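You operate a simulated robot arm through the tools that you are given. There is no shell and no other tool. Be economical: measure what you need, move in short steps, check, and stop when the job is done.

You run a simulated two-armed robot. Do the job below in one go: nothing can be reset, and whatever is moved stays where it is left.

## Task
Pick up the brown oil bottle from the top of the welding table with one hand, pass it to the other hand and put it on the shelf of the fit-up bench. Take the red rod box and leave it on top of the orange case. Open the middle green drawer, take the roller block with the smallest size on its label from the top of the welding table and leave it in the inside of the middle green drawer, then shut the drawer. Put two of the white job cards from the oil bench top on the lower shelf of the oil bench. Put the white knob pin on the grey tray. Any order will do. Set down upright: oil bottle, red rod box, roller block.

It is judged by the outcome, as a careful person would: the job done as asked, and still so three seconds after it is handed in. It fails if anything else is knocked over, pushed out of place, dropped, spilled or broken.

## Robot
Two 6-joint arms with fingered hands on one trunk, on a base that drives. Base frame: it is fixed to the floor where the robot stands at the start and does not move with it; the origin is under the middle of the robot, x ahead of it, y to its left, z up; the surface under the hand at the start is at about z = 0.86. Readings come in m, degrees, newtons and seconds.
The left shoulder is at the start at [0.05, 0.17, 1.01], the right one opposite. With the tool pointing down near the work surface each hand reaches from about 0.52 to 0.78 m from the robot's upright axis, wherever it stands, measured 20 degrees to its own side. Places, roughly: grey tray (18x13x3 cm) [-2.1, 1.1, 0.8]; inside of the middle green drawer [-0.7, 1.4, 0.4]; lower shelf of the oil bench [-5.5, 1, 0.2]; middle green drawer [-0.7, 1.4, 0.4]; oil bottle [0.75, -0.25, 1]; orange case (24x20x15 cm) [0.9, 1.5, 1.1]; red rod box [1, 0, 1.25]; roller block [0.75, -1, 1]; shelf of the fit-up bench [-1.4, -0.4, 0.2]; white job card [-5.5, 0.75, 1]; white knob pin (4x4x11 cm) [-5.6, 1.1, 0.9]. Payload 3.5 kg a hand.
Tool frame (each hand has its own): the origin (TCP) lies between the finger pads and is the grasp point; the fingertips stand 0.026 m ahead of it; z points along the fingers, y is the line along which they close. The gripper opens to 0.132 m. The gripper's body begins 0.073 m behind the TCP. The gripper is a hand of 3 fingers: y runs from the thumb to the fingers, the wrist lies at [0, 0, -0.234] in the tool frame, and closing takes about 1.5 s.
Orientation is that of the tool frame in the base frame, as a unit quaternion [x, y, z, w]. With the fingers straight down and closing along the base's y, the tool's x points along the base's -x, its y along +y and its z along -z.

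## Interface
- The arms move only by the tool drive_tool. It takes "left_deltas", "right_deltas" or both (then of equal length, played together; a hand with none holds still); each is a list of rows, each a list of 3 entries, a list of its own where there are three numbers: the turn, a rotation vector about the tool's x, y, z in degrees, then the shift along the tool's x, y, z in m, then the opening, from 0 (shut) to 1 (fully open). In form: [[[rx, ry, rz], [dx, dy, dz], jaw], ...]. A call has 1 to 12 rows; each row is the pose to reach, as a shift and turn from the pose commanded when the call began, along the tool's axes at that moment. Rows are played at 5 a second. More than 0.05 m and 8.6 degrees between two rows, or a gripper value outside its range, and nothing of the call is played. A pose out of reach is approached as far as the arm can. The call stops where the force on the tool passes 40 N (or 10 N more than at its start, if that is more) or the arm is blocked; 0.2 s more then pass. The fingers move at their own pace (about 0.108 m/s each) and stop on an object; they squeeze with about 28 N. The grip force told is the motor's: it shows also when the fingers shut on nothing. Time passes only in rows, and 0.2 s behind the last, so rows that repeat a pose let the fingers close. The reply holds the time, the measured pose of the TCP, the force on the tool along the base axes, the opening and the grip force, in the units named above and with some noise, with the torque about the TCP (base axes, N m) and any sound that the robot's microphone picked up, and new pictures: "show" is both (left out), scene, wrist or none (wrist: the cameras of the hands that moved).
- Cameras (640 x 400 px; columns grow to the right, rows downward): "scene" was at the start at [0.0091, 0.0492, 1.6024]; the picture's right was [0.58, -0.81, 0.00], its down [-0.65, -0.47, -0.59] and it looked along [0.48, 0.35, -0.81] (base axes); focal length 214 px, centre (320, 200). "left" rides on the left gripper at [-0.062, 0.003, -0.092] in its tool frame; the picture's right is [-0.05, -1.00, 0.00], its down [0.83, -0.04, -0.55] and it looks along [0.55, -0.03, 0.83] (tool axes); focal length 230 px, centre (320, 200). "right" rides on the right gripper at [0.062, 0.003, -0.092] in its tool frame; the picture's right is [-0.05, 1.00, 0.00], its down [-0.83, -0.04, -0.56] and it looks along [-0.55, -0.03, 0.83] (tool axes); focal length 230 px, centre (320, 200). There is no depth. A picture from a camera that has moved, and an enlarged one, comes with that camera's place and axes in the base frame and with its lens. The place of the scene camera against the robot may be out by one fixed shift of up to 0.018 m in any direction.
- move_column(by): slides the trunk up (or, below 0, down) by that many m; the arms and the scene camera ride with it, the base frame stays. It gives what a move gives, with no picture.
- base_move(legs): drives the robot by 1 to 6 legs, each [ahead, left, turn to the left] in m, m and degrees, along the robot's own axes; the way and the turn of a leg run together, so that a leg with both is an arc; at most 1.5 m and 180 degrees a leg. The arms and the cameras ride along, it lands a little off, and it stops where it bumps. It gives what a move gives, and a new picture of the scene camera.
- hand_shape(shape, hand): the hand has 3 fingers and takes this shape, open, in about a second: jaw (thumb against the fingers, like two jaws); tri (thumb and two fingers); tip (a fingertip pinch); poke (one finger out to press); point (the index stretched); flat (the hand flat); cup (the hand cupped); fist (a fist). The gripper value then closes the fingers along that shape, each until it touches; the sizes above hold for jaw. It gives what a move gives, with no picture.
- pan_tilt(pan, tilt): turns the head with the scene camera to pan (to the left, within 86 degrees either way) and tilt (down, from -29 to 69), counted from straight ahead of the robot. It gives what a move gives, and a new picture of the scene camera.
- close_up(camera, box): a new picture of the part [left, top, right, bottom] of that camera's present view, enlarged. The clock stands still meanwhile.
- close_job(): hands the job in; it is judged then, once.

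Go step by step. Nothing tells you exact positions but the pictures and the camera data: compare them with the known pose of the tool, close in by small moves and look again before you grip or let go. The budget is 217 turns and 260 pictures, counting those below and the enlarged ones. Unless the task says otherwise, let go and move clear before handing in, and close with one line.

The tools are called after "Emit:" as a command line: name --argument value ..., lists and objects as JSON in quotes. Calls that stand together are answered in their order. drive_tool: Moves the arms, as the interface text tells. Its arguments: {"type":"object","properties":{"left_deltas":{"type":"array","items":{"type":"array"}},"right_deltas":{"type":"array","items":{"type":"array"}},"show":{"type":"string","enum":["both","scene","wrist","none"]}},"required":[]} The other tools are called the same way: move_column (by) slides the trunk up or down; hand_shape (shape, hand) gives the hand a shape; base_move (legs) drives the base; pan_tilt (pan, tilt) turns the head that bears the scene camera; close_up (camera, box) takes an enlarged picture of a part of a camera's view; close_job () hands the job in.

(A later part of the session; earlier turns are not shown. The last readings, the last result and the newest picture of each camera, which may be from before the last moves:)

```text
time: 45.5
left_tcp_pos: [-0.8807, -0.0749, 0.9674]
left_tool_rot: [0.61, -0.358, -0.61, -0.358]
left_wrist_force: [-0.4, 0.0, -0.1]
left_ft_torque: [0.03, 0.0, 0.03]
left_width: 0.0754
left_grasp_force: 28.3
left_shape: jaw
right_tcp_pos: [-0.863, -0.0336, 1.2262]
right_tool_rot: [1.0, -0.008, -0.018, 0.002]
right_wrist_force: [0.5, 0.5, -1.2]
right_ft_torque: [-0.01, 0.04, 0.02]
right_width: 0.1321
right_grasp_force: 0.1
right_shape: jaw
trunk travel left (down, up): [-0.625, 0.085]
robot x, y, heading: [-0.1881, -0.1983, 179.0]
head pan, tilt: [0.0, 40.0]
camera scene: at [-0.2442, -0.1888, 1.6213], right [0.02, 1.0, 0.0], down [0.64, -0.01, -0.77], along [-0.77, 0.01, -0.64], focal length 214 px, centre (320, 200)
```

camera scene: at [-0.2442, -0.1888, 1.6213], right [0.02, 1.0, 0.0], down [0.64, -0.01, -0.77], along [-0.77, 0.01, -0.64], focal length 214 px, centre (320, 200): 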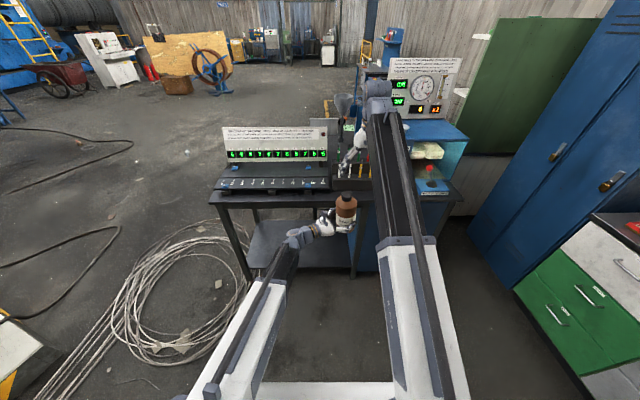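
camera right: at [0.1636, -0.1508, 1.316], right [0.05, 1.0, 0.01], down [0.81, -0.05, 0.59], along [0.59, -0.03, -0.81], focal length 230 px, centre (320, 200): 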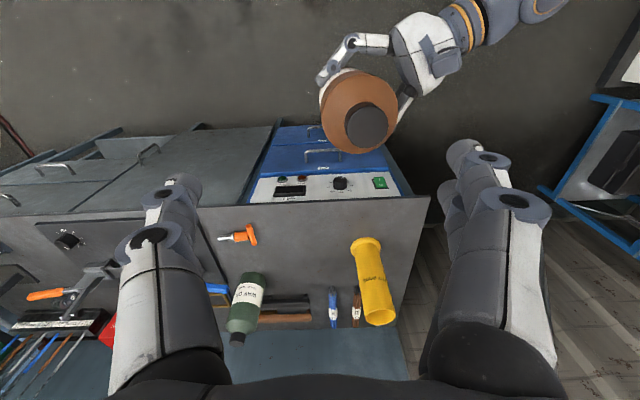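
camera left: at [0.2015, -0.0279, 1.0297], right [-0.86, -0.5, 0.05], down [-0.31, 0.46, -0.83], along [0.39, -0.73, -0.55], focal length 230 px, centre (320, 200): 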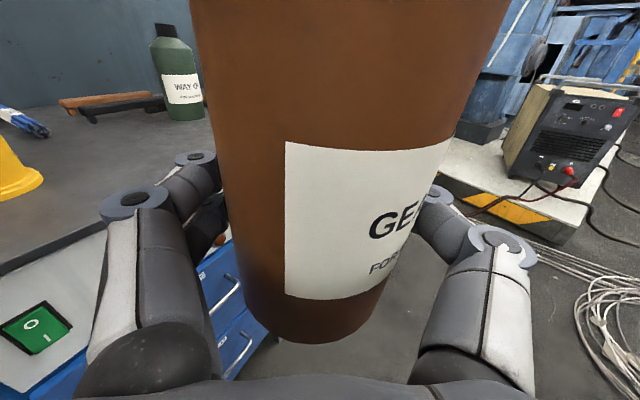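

The shelf spans about x -1.12…-1.63, y -0.69…0.05 at z≈0.2. I swing the left hand to point ahead and fold the right arm out to the side.

Emit:
drive_tool --left_deltas '[[[-5, 0, 0], [0, 0.015, -0.022], 0], [[-10, 0, 0], [0, 0.031, -0.044], 0], [[-15, 0, 0], [0, 0.046, -0.065], 0], [[-20, 0, 0], [0, 0.062, -0.087], 0], [[-25, 0, 0], [0, 0.077, -0.109], 0], [[-30, 0, 0], [0, 0.093, -0.131], 0], [[-35, 0, 0], [0, 0.108, -0.153], 0], [[-40, 0, 0], [0, 0.124, -0.175], 0], [[-45, 0, 0], [0, 0.139, -0.196], 0], [[-50, 0, 0], [0, 0.155, -0.218], 0], [[-55, 0, 0], [0, 0.17, -0.24], 0], [[-60, 0, 0], [0, 0.186, -0.262], 0]]' --right_deltas '[[[0, 0, 0], [0.031, -0.037, 0.01], 1], [[0, 0, 0], [0.062, -0.073, 0.02], 1], [[0, 0, 0], [0.094, -0.11, 0.03], 1], [[0, 0, 0], [0.125, -0.147, 0.04], 1], [[0, 0, 0], [0.156, -0.183, 0.05], 1], [[0, 0, 0], [0.187, -0.22, 0.06], 1], [[0, 0, 0], [0.219, -0.257, 0.07], 1], [[0, 0, 0], [0.25, -0.293, 0.08], 1], [[0, 0, 0], [0.281, -0.33, 0.09], 1], [[0, 0, 0], [0.312, -0.367, 0.1], 1], [[0, 0, 0], [0.344, -0.403, 0.1], 1], [[0, 0, 0], [0.375, -0.44, 0.1], 1]]' --show "scene"

```text
time: 48.1
left_tcp_pos: [-0.9136, -0.397, 0.9655]
left_tool_rot: [0.708, -0.007, -0.706, -0.007]
left_wrist_force: [-0.2, 0.2, -0.4]
left_ft_torque: [0.01, 0.02, 0.01]
left_width: 0.0751
left_grasp_force: 27.7
left_shape: jaw
right_tcp_pos: [-0.4862, 0.4037, 1.1119]
right_tool_rot: [1.0, -0.008, -0.019, 0.001]
right_wrist_force: [-0.1, -0.1, -0.7]
right_ft_torque: [0.0, 0.03, 0.01]
right_width: 0.1319
right_grasp_force: 0.1
right_shape: jaw
right hand out of reach, approached as far as the arm can: row 2, 3, 4
trunk travel left (down, up): [-0.625, 0.085]
robot x, y, heading: [-0.1869, -0.1969, 179.0]
head pan, tilt: [0.0, 40.0]
camera scene: at [-0.244, -0.1892, 1.6213], right [0.02, 1.0, 0.0], down [0.64, -0.01, -0.77], along [-0.77, 0.01, -0.64], focal length 214 px, centre (320, 200)
```

scene: 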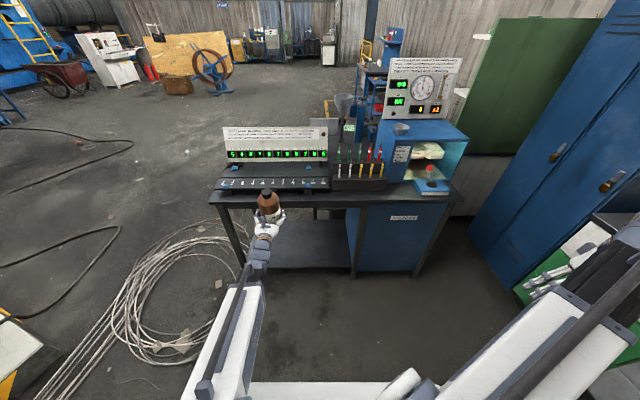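

Now I lower the trunk 0.5 m.

Emit:
move_column --by -0.5

Emit:
drive_tool --left_deltas '[[[0, 0, 0], [0.04, 0, 0], 0], [[0, 0, 0], [0.08, 0, 0], 0], [[0, 0, 0], [0.12, 0, 0], 0], [[0, 0, 0], [0.15, 0, 0], 0], [[0, 0, 0], [0.15, 0, 0], 0]]' --show "both"

```text
refused: -0.5 is not a number from -0.4 to 0.4
```

```text
time: 49.3
left_tcp_pos: [-0.9167, -0.4149, 0.8184]
left_tool_rot: [0.709, -0.013, -0.705, -0.012]
left_wrist_force: [1.4, 0.3, -0.1]
left_ft_torque: [0.0, 0.04, 0.02]
left_width: 0.0754
left_grasp_force: 28.4
left_shape: jaw
left hand out of reach, approached as far as the arm can: row 1, 2, 3, 4, 5
right_tcp_pos: [-0.4852, 0.4023, 1.1122]
right_tool_rot: [1.0, -0.008, -0.02, 0.001]
right_wrist_force: [-0.6, -0.4, 0.3]
right_ft_torque: [0.01, 0.0, 0.01]
right_width: 0.1318
right_grasp_force: 0.2
right_shape: jaw
trunk travel left (down, up): [-0.625, 0.085]
robot x, y, heading: [-0.1848, -0.1955, 179.4]
head pan, tilt: [0.0, 40.0]
camera scene: at [-0.2442, -0.1892, 1.6213], right [0.02, 1.0, 0.0], down [0.64, -0.01, -0.77], along [-0.77, 0.01, -0.64], focal length 214 px, centre (320, 200)
camera left: at [-0.8256, -0.4208, 0.88], right [0.04, 1.0, 0.05], down [0.56, 0.02, -0.83], along [-0.83, 0.06, -0.56], focal length 230 px, centre (320, 200)
```

scene: 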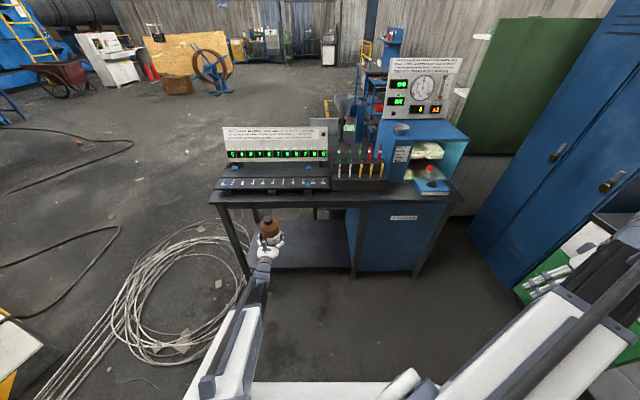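
left: 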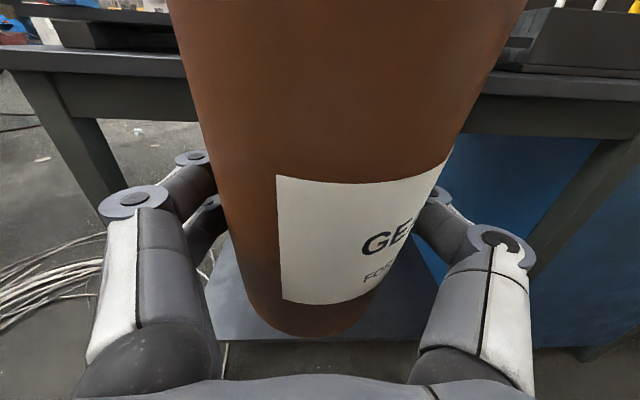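

Emit:
move_column --by -0.4

Emit:
move_column --by -0.1

Emit:
close_up --camera "left" --box '[0, 0, 640, 400]'

```text
time: 53.1
left_tcp_pos: [-0.9162, -0.414, 0.4178]
left_tool_rot: [0.708, -0.013, -0.706, -0.013]
left_wrist_force: [-0.5, 0.2, 0.6]
left_ft_torque: [0.01, 0.04, -0.04]
left_width: 0.0754
left_grasp_force: 28.0
left_shape: jaw
right_tcp_pos: [-0.4858, 0.4024, 0.7125]
right_tool_rot: [1.0, -0.008, -0.02, 0.002]
right_wrist_force: [-0.6, 0.9, 0.7]
right_ft_torque: [-0.01, 0.0, -0.01]
right_width: 0.132
right_grasp_force: 0.0
right_shape: jaw
trunk travel left (down, up): [-0.225, 0.485]
robot x, y, heading: [-0.1889, -0.2001, 179.0]
head pan, tilt: [0.0, 40.0]
```

```text
time: 54.5
left_tcp_pos: [-0.9171, -0.415, 0.318]
left_tool_rot: [0.709, -0.013, -0.705, -0.013]
left_wrist_force: [-0.2, 0.4, -0.4]
left_ft_torque: [0.0, 0.03, 0.0]
left_width: 0.0752
left_grasp_force: 28.2
left_shape: jaw
right_tcp_pos: [-0.4847, 0.4019, 0.612]
right_tool_rot: [1.0, -0.008, -0.019, 0.001]
right_wrist_force: [0.4, 0.3, 0.7]
right_ft_torque: [-0.01, 0.04, -0.01]
right_width: 0.1319
right_grasp_force: 0.1
right_shape: jaw
trunk travel left (down, up): [-0.125, 0.585]
robot x, y, heading: [-0.1878, -0.1992, 179.1]
head pan, tilt: [0.0, 40.0]
```

```text
1.00 times, centred on (320, 200) of left (not enlarged: the box is as wide or as high as the picture)
camera zoom: at [-0.8254, -0.4207, 0.3802], right [0.04, 1.0, 0.05], down [0.56, 0.02, -0.83], along [-0.83, 0.06, -0.56], focal length 230 px, centre (320, 200)
```

zoom: 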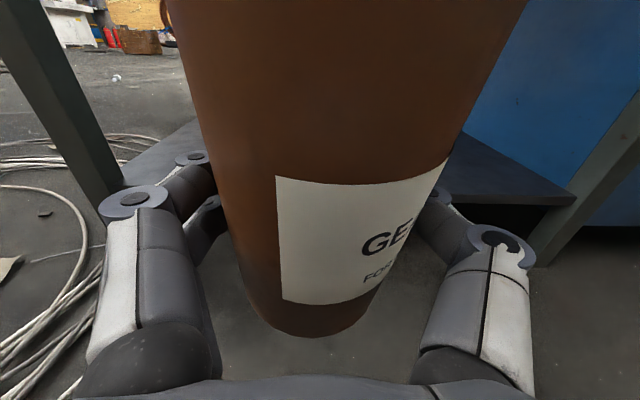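

Shelf edge seen at z≈0.2, bottle bottom at 0.267. I drive forward 0.37 m, slipping the bottle over the shelf.

Emit:
base_move --legs '[[0.37, 0, 0]]'

Emit:
close_up --camera "left" --box '[0, 0, 640, 400]'

```text
time: 56.8
left_tcp_pos: [-1.2892, -0.4074, 0.3181]
left_tool_rot: [0.709, -0.013, -0.705, -0.013]
left_wrist_force: [-0.5, -1.1, 0.4]
left_ft_torque: [0.01, 0.03, 0.03]
left_width: 0.0753
left_grasp_force: 27.9
left_shape: jaw
right_tcp_pos: [-0.8582, 0.4086, 0.6129]
right_tool_rot: [1.0, -0.008, -0.019, 0.001]
right_wrist_force: [-0.4, -0.6, 0.2]
right_ft_torque: [0.03, 0.01, 0.01]
right_width: 0.1319
right_grasp_force: 0.0
right_shape: jaw
trunk travel left (down, up): [-0.125, 0.585]
robot x, y, heading: [-0.5619, -0.19, 178.8]
head pan, tilt: [0.0, 40.0]
camera scene: at [-0.6164, -0.1831, 1.1213], right [0.02, 1.0, 0.0], down [0.64, -0.01, -0.77], along [-0.77, 0.01, -0.64], focal length 214 px, centre (320, 200)
```

scene: 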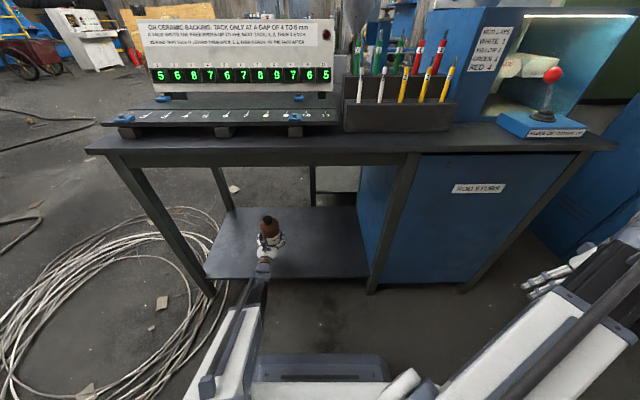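

```text
1.00 times, centred on (320, 200) of left (not enlarged: the box is as wide or as high as the picture)
camera zoom: at [-1.1979, -0.4143, 0.3801], right [0.04, 1.0, 0.05], down [0.56, 0.02, -0.83], along [-0.83, 0.06, -0.56], focal length 230 px, centre (320, 200)
```

zoom: 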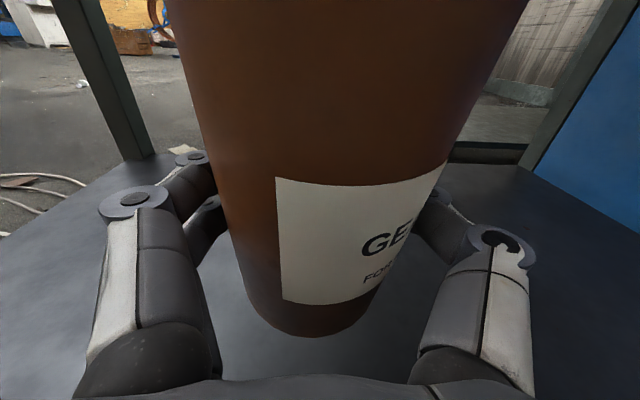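

The bottle is well over the shelf. I lower until contact.

Emit:
drive_tool --left_deltas '[[[0, 0, 0], [0.02, 0, 0], 0], [[0, 0, 0], [0.035, 0, 0], 0], [[0, 0, 0], [0.045, 0, 0], 0], [[0, 0, 0], [0.052, 0, 0], 0], [[0, 0, 0], [0.058, 0, 0], 0], [[0, 0, 0], [0.064, 0, 0], 0]]' --show "both"

```text
time: 58.2
left_tcp_pos: [-1.2899, -0.411, 0.2529]
left_tool_rot: [0.71, -0.017, -0.704, -0.017]
left_wrist_force: [-0.5, -0.6, -0.2]
left_ft_torque: [-0.02, 0.0, 0.0]
left_width: 0.0755
left_grasp_force: 27.8
left_shape: jaw
right_tcp_pos: [-0.8572, 0.4093, 0.6129]
right_tool_rot: [1.0, -0.007, -0.019, 0.002]
right_wrist_force: [-0.2, -0.3, 0.1]
right_ft_torque: [0.01, 0.01, 0.01]
right_width: 0.1318
right_grasp_force: 0.1
right_shape: jaw
trunk travel left (down, up): [-0.125, 0.585]
robot x, y, heading: [-0.5642, -0.1895, 179.0]
head pan, tilt: [0.0, 40.0]
camera scene: at [-0.6163, -0.1831, 1.1213], right [0.02, 1.0, 0.0], down [0.64, -0.01, -0.77], along [-0.77, 0.01, -0.64], focal length 214 px, centre (320, 200)
camera left: at [-1.1981, -0.4169, 0.3151], right [0.05, 1.0, 0.05], down [0.56, 0.02, -0.83], along [-0.83, 0.07, -0.56], focal length 230 px, centre (320, 200)
```

scene: 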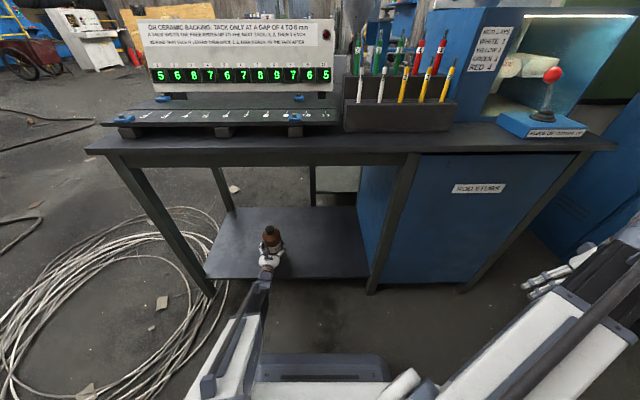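
left: 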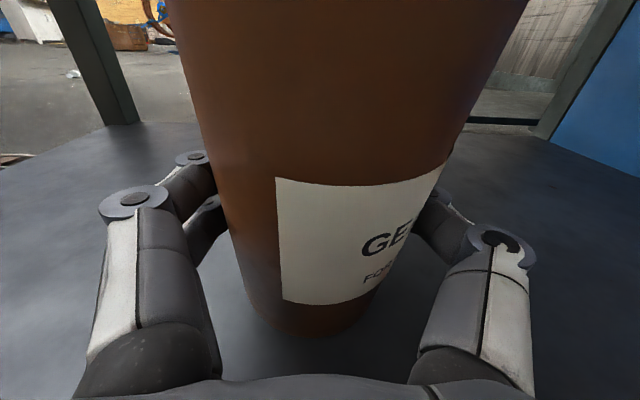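

Emit:
drive_tool --left_deltas '[[[0, 0, 0], [0.004, 0, 0], 0], [[0, 0, 0], [0.008, 0, 0], 0], [[0, 0, 0], [0.012, 0, 0], 0], [[0, 0, 0], [0.016, 0, 0], 0], [[0, 0, 0], [0.02, 0, 0], 0], [[0, 0, 0], [0.024, 0, 0], 0], [[0, 0, 0], [0.028, 0, 0], 0]]' --show "wrist"

```text
time: 59.8
left_tcp_pos: [-1.2897, -0.4134, 0.2311]
left_tool_rot: [-0.706, 0.017, 0.708, 0.016]
left_wrist_force: [-6.5, -2.7, 27.6]
left_ft_torque: [0.29, 0.11, 0.17]
left_width: 0.0754
left_grasp_force: 28.3
left_shape: jaw
left hand out of reach, approached as far as the arm can: row 4, 5, 6, 7
right_tcp_pos: [-0.8566, 0.4094, 0.6123]
right_tool_rot: [1.0, -0.008, -0.02, 0.002]
right_wrist_force: [-0.5, 0.4, -0.2]
right_ft_torque: [0.02, 0.01, -0.01]
right_width: 0.132
right_grasp_force: 0.1
right_shape: jaw
trunk travel left (down, up): [-0.125, 0.585]
robot x, y, heading: [-0.5621, -0.1909, 179.0]
head pan, tilt: [0.0, 40.0]
camera left: at [-1.1978, -0.4199, 0.2933], right [0.05, 1.0, 0.05], down [0.55, 0.02, -0.83], along [-0.83, 0.07, -0.55], focal length 230 px, centre (320, 200)
```

left: 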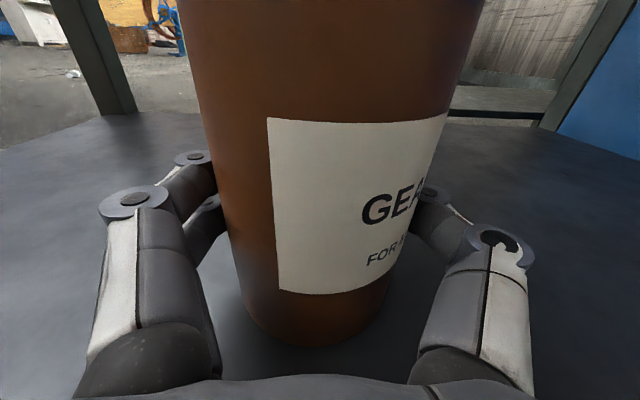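

Contact (27 N). I relieve it slightly, open, and back straight out.

Emit:
drive_tool --left_deltas '[[[0, 0, 0], [-0.003, 0, 0], 0], [[0, 0, 0], [-0.003, 0, 0], 0.3], [[0, 0, 0], [-0.003, 0, 0], 0.6], [[0, 0, 0], [-0.003, 0, 0], 1], [[0, 0, 0], [-0.003, 0, 0], 1], [[0, 0, 0], [-0.003, 0, 0], 1]]' --show "wrist"

```text
time: 61.2
left_tcp_pos: [-1.2885, -0.4141, 0.2298]
left_tool_rot: [0.71, -0.015, -0.704, -0.015]
left_wrist_force: [0.8, -0.4, 0.0]
left_ft_torque: [-0.02, 0.0, 0.02]
left_width: 0.132
left_grasp_force: 0.1
left_shape: jaw
right_tcp_pos: [-0.8564, 0.4082, 0.6125]
right_tool_rot: [1.0, -0.007, -0.018, 0.002]
right_wrist_force: [0.1, -0.6, -0.1]
right_ft_torque: [0.01, -0.03, -0.04]
right_width: 0.1324
right_grasp_force: 0.1
right_shape: jaw
trunk travel left (down, up): [-0.125, 0.585]
robot x, y, heading: [-0.5614, -0.1885, 179.2]
head pan, tilt: [0.0, 40.0]
camera left: at [-1.1964, -0.4211, 0.2916], right [0.04, 1.0, 0.05], down [0.56, 0.02, -0.83], along [-0.83, 0.07, -0.56], focal length 230 px, centre (320, 200)
```

left: 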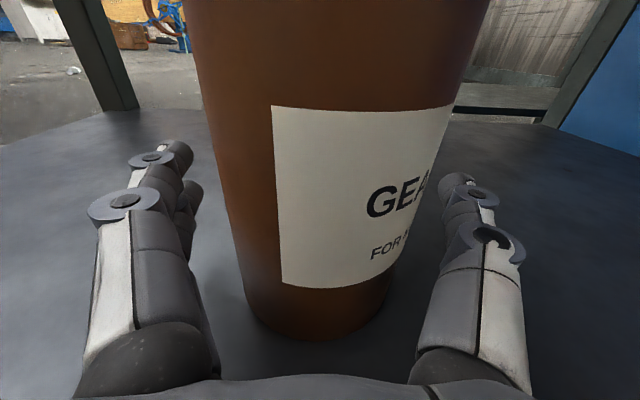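

Emit:
base_move --legs '[[-0.42, 0, 0]]'

```text
time: 63.9
left_tcp_pos: [-0.8494, -0.429, 0.2291]
left_tool_rot: [0.709, -0.011, -0.705, -0.01]
left_wrist_force: [1.4, -0.4, 0.0]
left_ft_torque: [-0.04, 0.01, 0.01]
left_width: 0.132
left_grasp_force: 0.1
left_shape: jaw
right_tcp_pos: [-0.429, 0.4015, 0.611]
right_tool_rot: [1.0, -0.001, -0.02, 0.002]
right_wrist_force: [0.5, -0.2, -0.2]
right_ft_torque: [0.0, 0.01, -0.02]
right_width: 0.1319
right_grasp_force: 0.0
right_shape: jaw
trunk travel left (down, up): [-0.125, 0.585]
robot x, y, heading: [-0.1226, -0.1899, 180.0]
head pan, tilt: [0.0, 40.0]
camera scene: at [-0.1795, -0.1876, 1.1213], right [0.0, 1.0, 0.0], down [0.64, 0.0, -0.77], along [-0.77, 0.0, -0.64], focal length 214 px, centre (320, 200)
```

scene: 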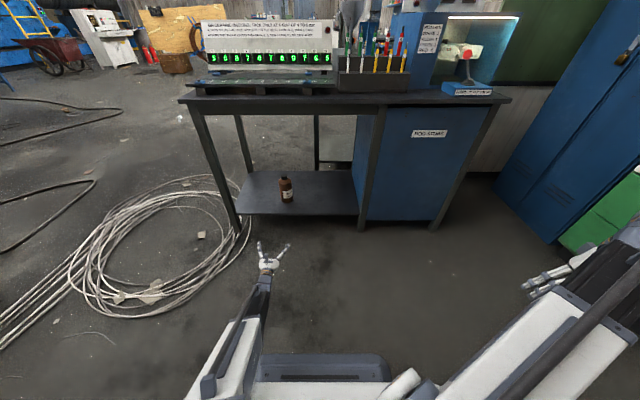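

The bottle stands upright on the shelf. Next the drawer: I move over and face it.

Emit:
base_move --legs '[[0, -0.5, 0], [0, 0, -90], [0, 0.38, 0]]'

Emit:
pan_tilt --pan 15 --tilt 30

```text
time: 72.6
left_tcp_pos: [-0.7205, 1.0339, 0.23]
left_tool_rot: [-0.49, 0.513, 0.487, 0.51]
left_wrist_force: [-0.5, -0.4, -0.7]
left_ft_torque: [-0.01, -0.02, 0.02]
left_width: 0.1319
left_grasp_force: 0.2
left_shape: jaw
right_tcp_pos: [0.1018, 0.6027, 0.6116]
right_tool_rot: [-0.701, 0.713, 0.015, 0.012]
right_wrist_force: [-0.5, 0.8, 0.2]
right_ft_torque: [0.03, 0.02, -0.02]
right_width: 0.1318
right_grasp_force: 0.1
right_shape: jaw
trunk travel left (down, up): [-0.125, 0.585]
robot x, y, heading: [-0.4952, 0.3055, 89.0]
head pan, tilt: [0.0, 40.0]
camera scene: at [-0.5072, 0.3569, 1.1213], right [1.0, -0.02, 0.0], down [-0.01, -0.64, -0.77], along [0.01, 0.77, -0.64], focal length 214 px, centre (320, 200)
```

scene: 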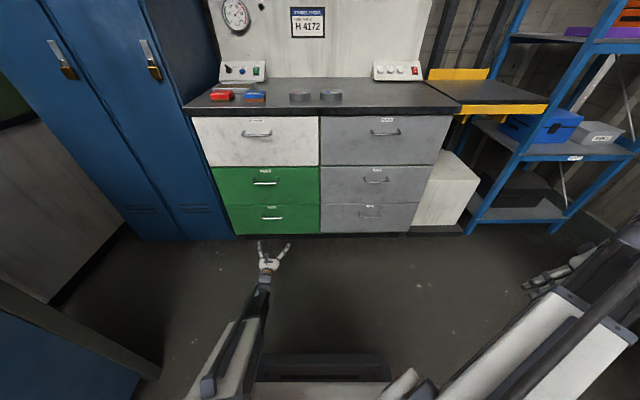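

```text
time: 73.4
left_tcp_pos: [-0.7227, 1.0339, 0.2299]
left_tool_rot: [-0.491, 0.512, 0.488, 0.509]
left_wrist_force: [0.4, -0.6, -0.5]
left_ft_torque: [0.03, 0.01, -0.02]
left_width: 0.1317
left_grasp_force: 0.1
left_shape: jaw
right_tcp_pos: [0.1015, 0.6022, 0.6111]
right_tool_rot: [-0.701, 0.713, 0.014, 0.012]
right_wrist_force: [-0.6, -0.4, -0.1]
right_ft_torque: [-0.02, 0.02, -0.03]
right_width: 0.132
right_grasp_force: 0.1
right_shape: jaw
trunk travel left (down, up): [-0.125, 0.585]
robot x, y, heading: [-0.4951, 0.301, 89.1]
head pan, tilt: [15.0, 30.0]
camera scene: at [-0.5305, 0.3597, 1.1366], right [0.97, 0.24, 0.0], down [0.12, -0.49, -0.87], along [-0.21, 0.84, -0.5], focal length 214 px, centre (320, 200)
```

scene: 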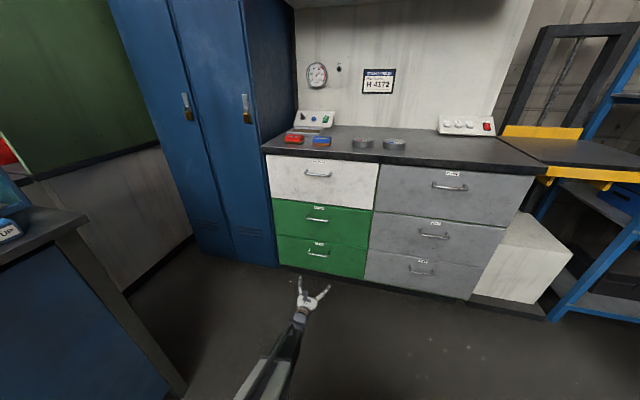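

The handle of the middle green drawer is at about (-0.78, 1.26, 0.49). I raise the trunk and roll the left hand 90° so it can pinch the bar from above and below.

Emit:
move_column --by 0.255

Emit:
drive_tool --left_deltas '[[[0, 0, 8.2], [0, 0, 0], 1], [[0, 0, 16.4], [0, 0, 0], 1], [[0, 0, 24.6], [0, 0, 0], 1], [[0, 0, 32.8], [0, 0, 0], 1], [[0, 0, 41], [0, 0, 0], 1], [[0, 0, 49.2], [0, 0, 0], 1], [[0, 0, 57.4], [0, 0, 0], 1], [[0, 0, 65.6], [0, 0, 0], 1], [[0, 0, 73.8], [0, 0, 0], 1], [[0, 0, 82], [0, 0, 0], 1], [[0, 0, 90], [0, 0, 0], 1]]' --show "both"

```text
time: 76.0
left_tcp_pos: [-0.7213, 1.0344, 0.4858]
left_tool_rot: [-0.49, 0.513, 0.487, 0.51]
left_wrist_force: [0.1, 0.5, 0.2]
left_ft_torque: [0.02, -0.01, 0.0]
left_width: 0.1319
left_grasp_force: 0.1
left_shape: jaw
right_tcp_pos: [0.1019, 0.6024, 0.8663]
right_tool_rot: [-0.702, 0.712, 0.015, 0.012]
right_wrist_force: [0.4, -0.2, 0.2]
right_ft_torque: [0.01, 0.02, -0.01]
right_width: 0.1319
right_grasp_force: 0.0
right_shape: jaw
trunk travel left (down, up): [-0.38, 0.33]
robot x, y, heading: [-0.4932, 0.3064, 88.8]
head pan, tilt: [15.0, 30.0]
```

```text
time: 78.4
left_tcp_pos: [-0.7208, 1.0332, 0.4849]
left_tool_rot: [0.017, 0.709, 0.705, 0.014]
left_wrist_force: [-0.2, -0.2, -1.0]
left_ft_torque: [-0.03, 0.01, 0.02]
left_width: 0.1318
left_grasp_force: 0.2
left_shape: jaw
right_tcp_pos: [0.1017, 0.6035, 0.8682]
right_tool_rot: [-0.702, 0.712, 0.015, 0.013]
right_wrist_force: [0.5, 0.0, -0.3]
right_ft_torque: [0.0, 0.02, 0.0]
right_width: 0.132
right_grasp_force: 0.0
right_shape: jaw
trunk travel left (down, up): [-0.38, 0.33]
robot x, y, heading: [-0.4928, 0.3074, 89.4]
head pan, tilt: [15.0, 30.0]
camera scene: at [-0.5306, 0.3597, 1.3917], right [0.97, 0.24, 0.0], down [0.12, -0.49, -0.87], along [-0.21, 0.84, -0.5], focal length 214 px, centre (320, 200)
camera left: at [-0.6642, 0.9392, 0.4888], right [0.05, -0.01, -1.0], down [-0.85, -0.52, -0.04], along [-0.52, 0.86, -0.03], focal length 230 px, centre (320, 200)
```

scene: 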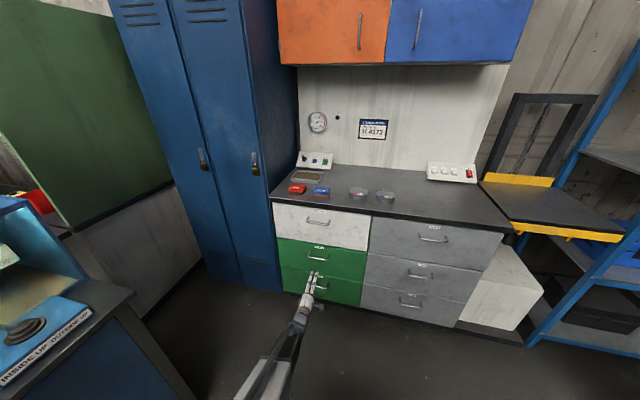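
left: 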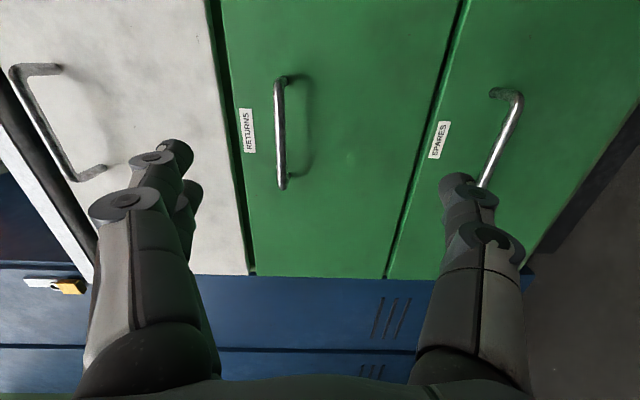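

Handle triangulates to about (-0.745, 1.20, 0.53). I move up 4.3 cm, slightly left and 9 cm forward, then look.

Emit:
drive_tool --left_deltas '[[[0, 0, 0], [0.01, 0.02, 0], 1], [[0, 0, 0], [0.02, 0.043, 0], 1], [[0, 0, 0], [0.02, 0.043, 0.045], 1], [[0, 0, 0], [0.02, 0.043, 0.09], 1], [[0, 0, 0], [0.02, 0.043, 0.09], 1]]' --show "wrist"

```text
time: 79.6
left_tcp_pos: [-0.7382, 1.1225, 0.5275]
left_tool_rot: [0.016, 0.709, 0.705, 0.016]
left_wrist_force: [0.1, -0.1, -0.3]
left_ft_torque: [0.0, -0.03, -0.01]
left_width: 0.1319
left_grasp_force: 0.0
left_shape: jaw
right_tcp_pos: [0.1035, 0.6034, 0.8675]
right_tool_rot: [-0.702, 0.712, 0.015, 0.012]
right_wrist_force: [-0.5, -0.1, -0.4]
right_ft_torque: [0.0, 0.01, 0.01]
right_width: 0.1321
right_grasp_force: 0.1
right_shape: jaw
trunk travel left (down, up): [-0.38, 0.33]
robot x, y, heading: [-0.4955, 0.3058, 89.4]
head pan, tilt: [15.0, 30.0]
camera left: at [-0.6814, 1.0288, 0.531], right [0.05, -0.01, -1.0], down [-0.85, -0.52, -0.04], along [-0.52, 0.86, -0.03], focal length 230 px, centre (320, 200)
```

left: 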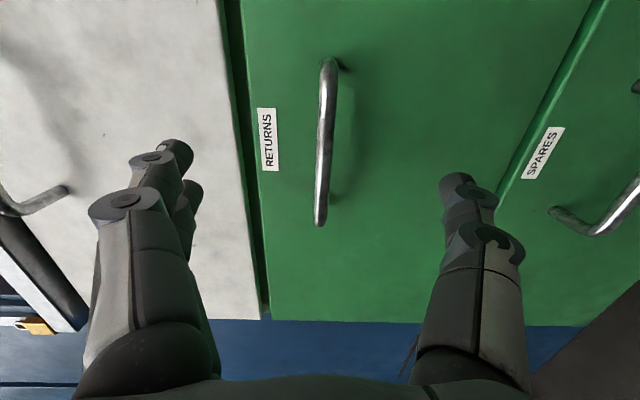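

Centred. I advance 6.5 cm and look again.

Emit:
drive_tool --left_deltas '[[[0, 0, 0], [0, -0.004, 0.03], 1], [[0, 0, 0], [0, -0.004, 0.05], 1], [[0, 0, 0], [0, -0.004, 0.065], 1], [[0, 0, 0], [0, -0.004, 0.065], 1]]' --show "wrist"

```text
time: 80.6
left_tcp_pos: [-0.7319, 1.1797, 0.5273]
left_tool_rot: [0.015, 0.71, 0.704, 0.016]
left_wrist_force: [0.0, -0.7, 0.8]
left_ft_torque: [0.01, -0.04, 0.01]
left_width: 0.1318
left_grasp_force: 0.0
left_shape: jaw
left hand out of reach, approached as far as the arm can: row 3, 4
right_tcp_pos: [0.1022, 0.6022, 0.8679]
right_tool_rot: [-0.701, 0.713, 0.015, 0.013]
right_wrist_force: [0.3, 0.2, 0.2]
right_ft_torque: [-0.03, 0.0, 0.0]
right_width: 0.1319
right_grasp_force: 0.0
right_shape: jaw
trunk travel left (down, up): [-0.38, 0.33]
robot x, y, heading: [-0.4962, 0.3051, 89.4]
head pan, tilt: [15.0, 30.0]
camera left: at [-0.6748, 1.0857, 0.5327], right [0.05, -0.01, -1.0], down [-0.85, -0.52, -0.04], along [-0.52, 0.86, -0.04], focal length 230 px, centre (320, 200)
```

left: 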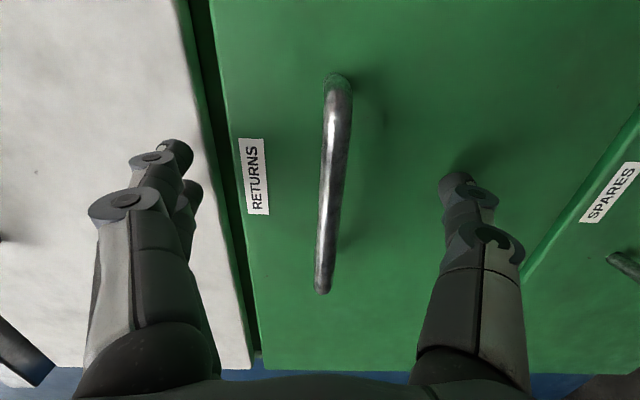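

The arm is at its reach; I nudge the base forward 1.5 cm and close on the bar.

Emit:
base_move --legs '[[0.015, 0, 0]]'

Emit:
drive_tool --left_deltas '[[[0, 0, 0], [0, -0.003, 0], 0.6], [[0, 0, 0], [0, -0.003, 0], 0.2], [[0, 0, 0], [0, -0.003, 0], 0], [[0, 0, 0], [0, -0.003, 0], 0], [[0, 0, 0], [0, -0.003, 0], 0], [[0, 0, 0], [0, -0.003, 0], 0], [[0, 0, 0], [0, -0.003, 0], 0], [[0, 0, 0], [0, -0.003, 0], 0]]' --show "wrist"

```text
time: 81.5
left_tcp_pos: [-0.7319, 1.1909, 0.5267]
left_tool_rot: [0.015, 0.71, 0.703, 0.016]
left_wrist_force: [0.2, -6.1, 1.7]
left_ft_torque: [0.29, 0.01, -0.01]
left_width: 0.1319
left_grasp_force: 0.0
left_shape: jaw
right_tcp_pos: [0.1007, 0.6172, 0.8668]
right_tool_rot: [-0.702, 0.712, 0.015, 0.013]
right_wrist_force: [-0.6, -0.2, -0.9]
right_ft_torque: [-0.02, -0.01, -0.01]
right_width: 0.1321
right_grasp_force: 0.0
right_shape: jaw
trunk travel left (down, up): [-0.38, 0.33]
robot x, y, heading: [-0.4965, 0.3208, 89.0]
head pan, tilt: [15.0, 30.0]
stopped in leg 1: the force on the tool passed its limit at 49 N (the readings are from after the stop); the commanded pose is now the measured one
camera scene: at [-0.5303, 0.3737, 1.3917], right [0.97, 0.24, 0.0], down [0.12, -0.48, -0.87], along [-0.21, 0.84, -0.5], focal length 214 px, centre (320, 200)
```

scene: 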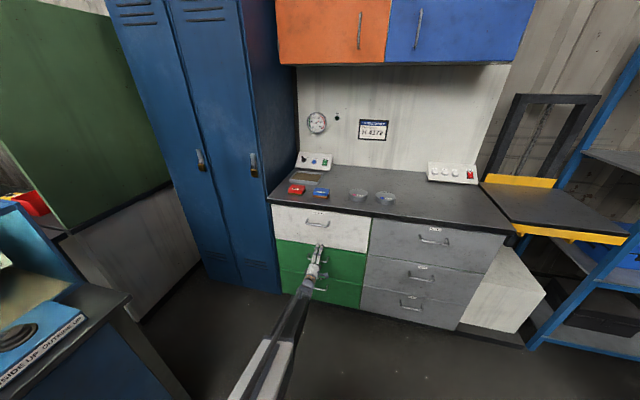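

```text
time: 82.3
left_tcp_pos: [-0.7325, 1.1901, 0.5386]
left_tool_rot: [0.016, 0.7, 0.713, 0.017]
left_wrist_force: [0.2, -19.6, 25.0]
left_ft_torque: [1.92, -0.07, -0.01]
left_width: 0.0451
left_grasp_force: 27.7
left_shape: jaw
right_tcp_pos: [0.1028, 0.6145, 0.8682]
right_tool_rot: [-0.701, 0.713, 0.016, 0.012]
right_wrist_force: [0.1, 0.4, -0.4]
right_ft_torque: [-0.01, 0.04, -0.02]
right_width: 0.132
right_grasp_force: 0.1
right_shape: jaw
trunk travel left (down, up): [-0.38, 0.33]
robot x, y, heading: [-0.4971, 0.3191, 89.1]
head pan, tilt: [15.0, 30.0]
stopped in row 4 (left hand): the force on the tool passed its limit at 43 N (the readings are from after the stop); the commanded pose is now the measured one
camera left: at [-0.6759, 1.096, 0.5402], right [0.05, 0.02, -1.0], down [-0.86, -0.52, -0.05], along [-0.52, 0.86, -0.01], focal length 230 px, centre (320, 200)
```

left: 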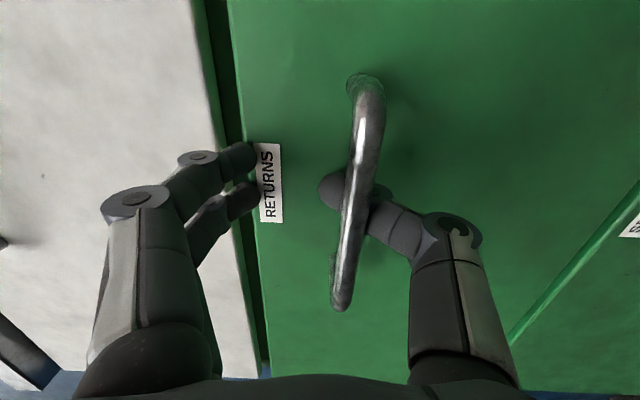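

The thumb is hooked behind the bar. I ease the hand back slightly while the fingers close on the bar.

Emit:
drive_tool --left_deltas '[[[0, 0, 0], [0, 0, -0.005], 0.3], [[0, 0, 0], [0, 0, -0.01], 0.15], [[0, 0, 0], [0, 0, -0.015], 0], [[0, 0, 0], [0, 0, -0.02], 0], [[0, 0, 0], [0, 0, -0.02], 0], [[0, 0, 0], [0, 0, -0.02], 0]]' --show "wrist"

```text
time: 83.8
left_tcp_pos: [-0.7321, 1.1716, 0.536]
left_tool_rot: [0.017, 0.7, 0.713, 0.016]
left_wrist_force: [5.3, -0.2, 31.8]
left_ft_torque: [1.27, 0.15, -0.06]
left_width: 0.0461
left_grasp_force: 28.2
left_shape: jaw
right_tcp_pos: [0.1021, 0.6152, 0.8672]
right_tool_rot: [-0.701, 0.712, 0.016, 0.012]
right_wrist_force: [-0.7, 0.0, -0.3]
right_ft_torque: [0.03, -0.01, -0.02]
right_width: 0.1317
right_grasp_force: 0.1
right_shape: jaw
trunk travel left (down, up): [-0.38, 0.33]
robot x, y, heading: [-0.4962, 0.3185, 88.9]
head pan, tilt: [15.0, 30.0]
camera left: at [-0.6761, 1.0777, 0.5378], right [0.05, 0.02, -1.0], down [-0.86, -0.51, -0.05], along [-0.51, 0.86, -0.01], focal length 230 px, centre (320, 200)
```

left: 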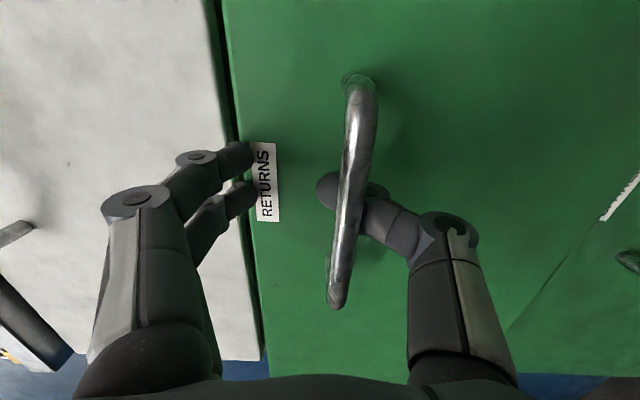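

The drawer has come out with the hand. I ease the grip a little, keeping the hook, and pull on with the base.

Emit:
drive_tool --left_deltas '[[[0, 0, 0], [0, 0.002, -0.01], 0.38], [[0, 0, 0], [0, 0.002, -0.02], 0.38], [[0, 0, 0], [0, 0.002, -0.03], 0.38], [[0, 0, 0], [0, 0.002, -0.04], 0.38]]' --show "wrist"

```text
time: 84.8
left_tcp_pos: [-0.7366, 1.1308, 0.5241]
left_tool_rot: [0.014, 0.709, 0.705, 0.016]
left_wrist_force: [1.1, -1.1, -28.2]
left_ft_torque: [0.15, -0.02, 0.0]
left_width: 0.0005
left_grasp_force: 27.9
left_shape: jaw
right_tcp_pos: [0.1025, 0.6186, 0.8665]
right_tool_rot: [-0.701, 0.713, 0.014, 0.012]
right_wrist_force: [0.3, -0.2, 0.7]
right_ft_torque: [-0.04, 0.02, 0.02]
right_width: 0.1317
right_grasp_force: 0.0
right_shape: jaw
trunk travel left (down, up): [-0.38, 0.33]
robot x, y, heading: [-0.4974, 0.3164, 89.0]
head pan, tilt: [15.0, 30.0]
camera left: at [-0.6798, 1.0366, 0.5287], right [0.05, -0.01, -1.0], down [-0.85, -0.52, -0.04], along [-0.52, 0.86, -0.03], focal length 230 px, centre (320, 200)
```

left: 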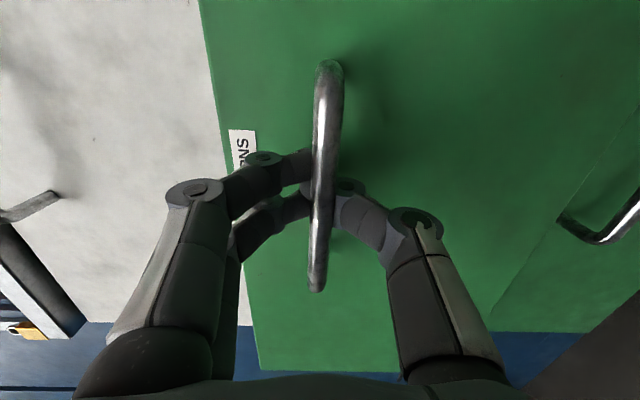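

Now the fingers close around the bar. I relieve the vertical load and pull with the base by 0.24 m.

Emit:
drive_tool --left_deltas '[[[0, 0, 0], [0, -0.005, 0], 0], [[0, 0, 0], [0, -0.005, -0.01], 0], [[0, 0, 0], [0, -0.005, -0.02], 0]]' --show "none"

Emit:
base_move --legs '[[-0.23, 0, 0]]'

```text
time: 85.5
left_tcp_pos: [-0.7369, 1.1111, 0.5246]
left_tool_rot: [0.016, 0.706, 0.707, 0.016]
left_wrist_force: [3.8, -3.1, -20.4]
left_ft_torque: [0.1, -0.01, 0.0]
left_width: 0.0006
left_grasp_force: 28.2
left_shape: jaw
right_tcp_pos: [0.1019, 0.6182, 0.866]
right_tool_rot: [-0.701, 0.713, 0.014, 0.012]
right_wrist_force: [0.1, 0.7, 0.2]
right_ft_torque: [0.03, 0.01, 0.03]
right_width: 0.1322
right_grasp_force: 0.0
right_shape: jaw
trunk travel left (down, up): [-0.38, 0.33]
robot x, y, heading: [-0.4956, 0.3225, 88.9]
head pan, tilt: [15.0, 30.0]
```

```text
time: 87.3
left_tcp_pos: [-0.7425, 0.8757, 0.5265]
left_tool_rot: [0.015, 0.705, 0.709, 0.017]
left_wrist_force: [-2.7, -0.7, -5.5]
left_ft_torque: [0.11, 0.0, 0.09]
left_width: 0.0002
left_grasp_force: 28.2
left_shape: jaw
right_tcp_pos: [0.0986, 0.3812, 0.8659]
right_tool_rot: [-0.701, 0.713, 0.014, 0.012]
right_wrist_force: [-0.7, -0.1, 0.1]
right_ft_torque: [0.0, 0.0, 0.01]
right_width: 0.1321
right_grasp_force: 0.0
right_shape: jaw
trunk travel left (down, up): [-0.38, 0.33]
robot x, y, heading: [-0.5021, 0.0808, 89.2]
head pan, tilt: [15.0, 30.0]
camera scene: at [-0.5344, 0.1389, 1.3917], right [0.97, 0.24, 0.0], down [0.12, -0.49, -0.87], along [-0.21, 0.84, -0.5], focal length 214 px, centre (320, 200)
```

scene: 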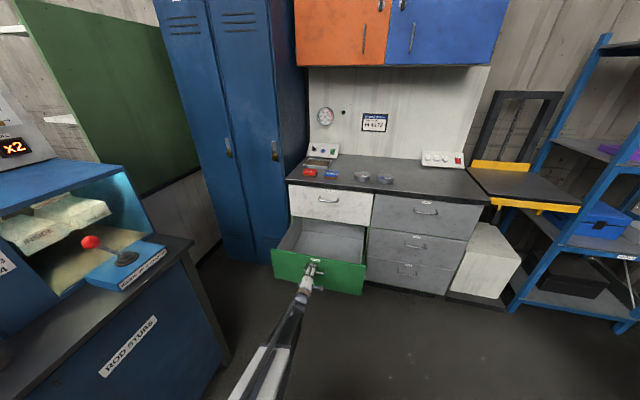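

The drawer is about 0.32 m open. I open the hand and back off.

Emit:
drive_tool --left_deltas '[[[0, 0, 0], [0, 0, 0.005], 0.3], [[0, 0, 0], [0, 0, 0.005], 0.6], [[0, 0, 0], [0, 0, 0.005], 1], [[0, 0, 0], [0, 0, 0.005], 1], [[0, 0, 0], [0, 0, 0.005], 1], [[0, 0, 0], [0, 0, 0.0], 1], [[0, 0, 0], [0, 0, -0.04], 1], [[0, 0, 0], [0, 0, -0.08], 1]]' --show "wrist"

```text
time: 89.1
left_tcp_pos: [-0.7463, 0.7971, 0.5263]
left_tool_rot: [0.016, 0.705, 0.709, 0.016]
left_wrist_force: [-0.5, -0.2, 1.5]
left_ft_torque: [-0.03, 0.01, -0.01]
left_width: 0.1319
left_grasp_force: 0.0
left_shape: jaw
right_tcp_pos: [0.0982, 0.3821, 0.8677]
right_tool_rot: [-0.701, 0.713, 0.014, 0.013]
right_wrist_force: [-0.2, -0.2, 0.0]
right_ft_torque: [0.0, -0.01, 0.0]
right_width: 0.1319
right_grasp_force: 0.0
right_shape: jaw
trunk travel left (down, up): [-0.38, 0.33]
robot x, y, heading: [-0.4988, 0.085, 88.9]
head pan, tilt: [15.0, 30.0]
camera left: at [-0.6889, 0.7024, 0.5295], right [0.05, 0.0, -1.0], down [-0.86, -0.52, -0.05], along [-0.52, 0.86, -0.02], focal length 230 px, centre (320, 200)
```

left: 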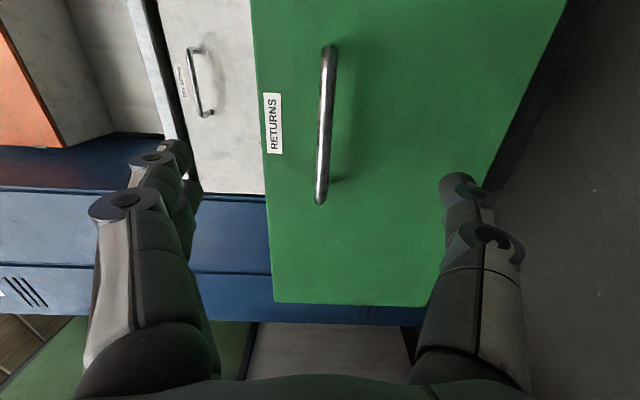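

The drawer stays open. Next the rod box: I back off, raise the trunk, roll the left hand back to closing sideways.

Emit:
base_move --legs '[[-0.15, 0, 0]]'

Emit:
move_column --by 0.33

Emit:
drive_tool --left_deltas '[[[0, 0, -8.2], [0, 0.04, 0], 1], [[0, 0, -16.4], [0, 0.08, 0], 1], [[0, 0, -24.6], [0, 0.12, 0], 1], [[0, 0, -32.8], [0, 0.16, 0], 1], [[0, 0, -41], [0, 0.2, 0], 1], [[0, 0, -49.2], [0, 0.24, 0], 1], [[0, 0, -57.4], [0, 0.28, 0], 1], [[0, 0, -65.6], [0, 0.32, 0], 1], [[0, 0, -73.8], [0, 0.36, 0], 1], [[0, 0, -82], [0, 0.4, 0], 1], [[0, 0, -90], [0, 0.44, 0], 1]]' --show "none"

Emit:
base_move --legs '[[0, 0, -90], [0, 0, -90], [-0.4, 0.6, 0]]'

```text
time: 90.5
left_tcp_pos: [-0.7457, 0.6458, 0.5269]
left_tool_rot: [0.017, 0.705, 0.709, 0.018]
left_wrist_force: [0.8, -0.1, 0.5]
left_ft_torque: [0.01, 0.04, 0.03]
left_width: 0.132
left_grasp_force: 0.1
left_shape: jaw
right_tcp_pos: [0.0967, 0.2264, 0.8671]
right_tool_rot: [-0.699, 0.715, 0.015, 0.012]
right_wrist_force: [-1.0, 0.0, -0.8]
right_ft_torque: [-0.02, -0.02, 0.03]
right_width: 0.132
right_grasp_force: 0.1
right_shape: jaw
trunk travel left (down, up): [-0.38, 0.33]
robot x, y, heading: [-0.5016, -0.0685, 88.8]
head pan, tilt: [15.0, 30.0]
camera scene: at [-0.5369, -0.0136, 1.3917], right [0.97, 0.24, 0.0], down [0.12, -0.49, -0.87], along [-0.21, 0.84, -0.5], focal length 214 px, centre (320, 200)
```

scene: 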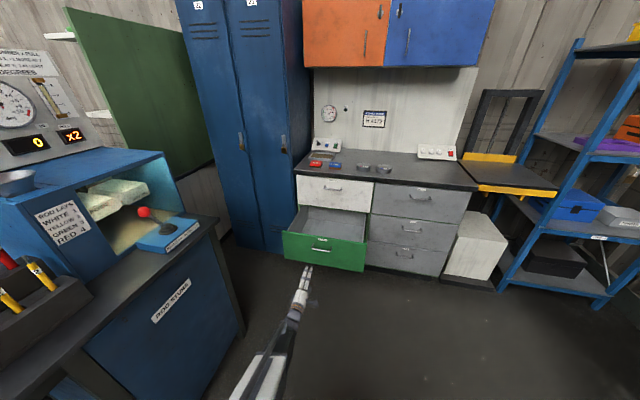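

```text
time: 93.7
left_tcp_pos: [-0.7448, 0.6454, 0.8569]
left_tool_rot: [0.018, 0.705, 0.709, 0.018]
left_wrist_force: [-0.5, 0.1, -0.1]
left_ft_torque: [0.02, -0.01, -0.01]
left_width: 0.1318
left_grasp_force: 0.0
left_shape: jaw
right_tcp_pos: [0.0961, 0.2257, 1.197]
right_tool_rot: [-0.699, 0.715, 0.014, 0.012]
right_wrist_force: [-0.3, 0.4, 0.2]
right_ft_torque: [0.01, -0.02, 0.0]
right_width: 0.1321
right_grasp_force: 0.0
right_shape: jaw
trunk travel left (down, up): [-0.71, 0.0]
robot x, y, heading: [-0.5041, -0.0669, 88.9]
head pan, tilt: [15.0, 30.0]
```

```text
time: 96.1
left_tcp_pos: [-0.7474, 0.6419, 1.2982]
left_tool_rot: [-0.486, 0.51, 0.49, 0.514]
left_wrist_force: [-0.2, -0.2, -0.6]
left_ft_torque: [0.0, 0.01, -0.02]
left_width: 0.1319
left_grasp_force: 0.0
left_shape: jaw
right_tcp_pos: [0.0962, 0.2261, 1.1961]
right_tool_rot: [-0.699, 0.715, 0.014, 0.012]
right_wrist_force: [0.3, -0.1, 0.0]
right_ft_torque: [-0.02, 0.0, -0.01]
right_width: 0.132
right_grasp_force: 0.1
right_shape: jaw
trunk travel left (down, up): [-0.71, 0.0]
robot x, y, heading: [-0.5029, -0.07, 88.6]
head pan, tilt: [15.0, 30.0]
```

```text
time: 107.6
left_tcp_pos: [0.3405, -0.3564, 1.2975]
left_tool_rot: [-0.504, -0.494, 0.507, -0.495]
left_wrist_force: [-0.1, -0.5, -0.1]
left_ft_torque: [-0.04, 0.01, -0.03]
left_width: 0.1318
left_grasp_force: 0.0
left_shape: jaw
right_tcp_pos: [-0.515, 0.0348, 1.197]
right_tool_rot: [0.705, 0.709, -0.012, 0.015]
right_wrist_force: [0.0, 0.9, 0.7]
right_ft_torque: [-0.04, 0.04, -0.01]
right_width: 0.1319
right_grasp_force: 0.1
right_shape: jaw
trunk travel left (down, up): [-0.71, 0.0]
robot x, y, heading: [0.0728, 0.3449, -89.6]
head pan, tilt: [15.0, 30.0]
camera scene: at [0.0899, 0.3059, 1.7217], right [-0.96, -0.27, 0.0], down [-0.13, 0.48, -0.87], along [0.23, -0.83, -0.5], focal length 214 px, centre (320, 200)
```

scene: 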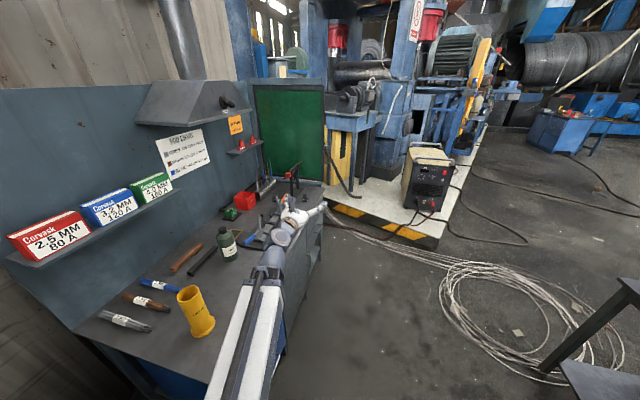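

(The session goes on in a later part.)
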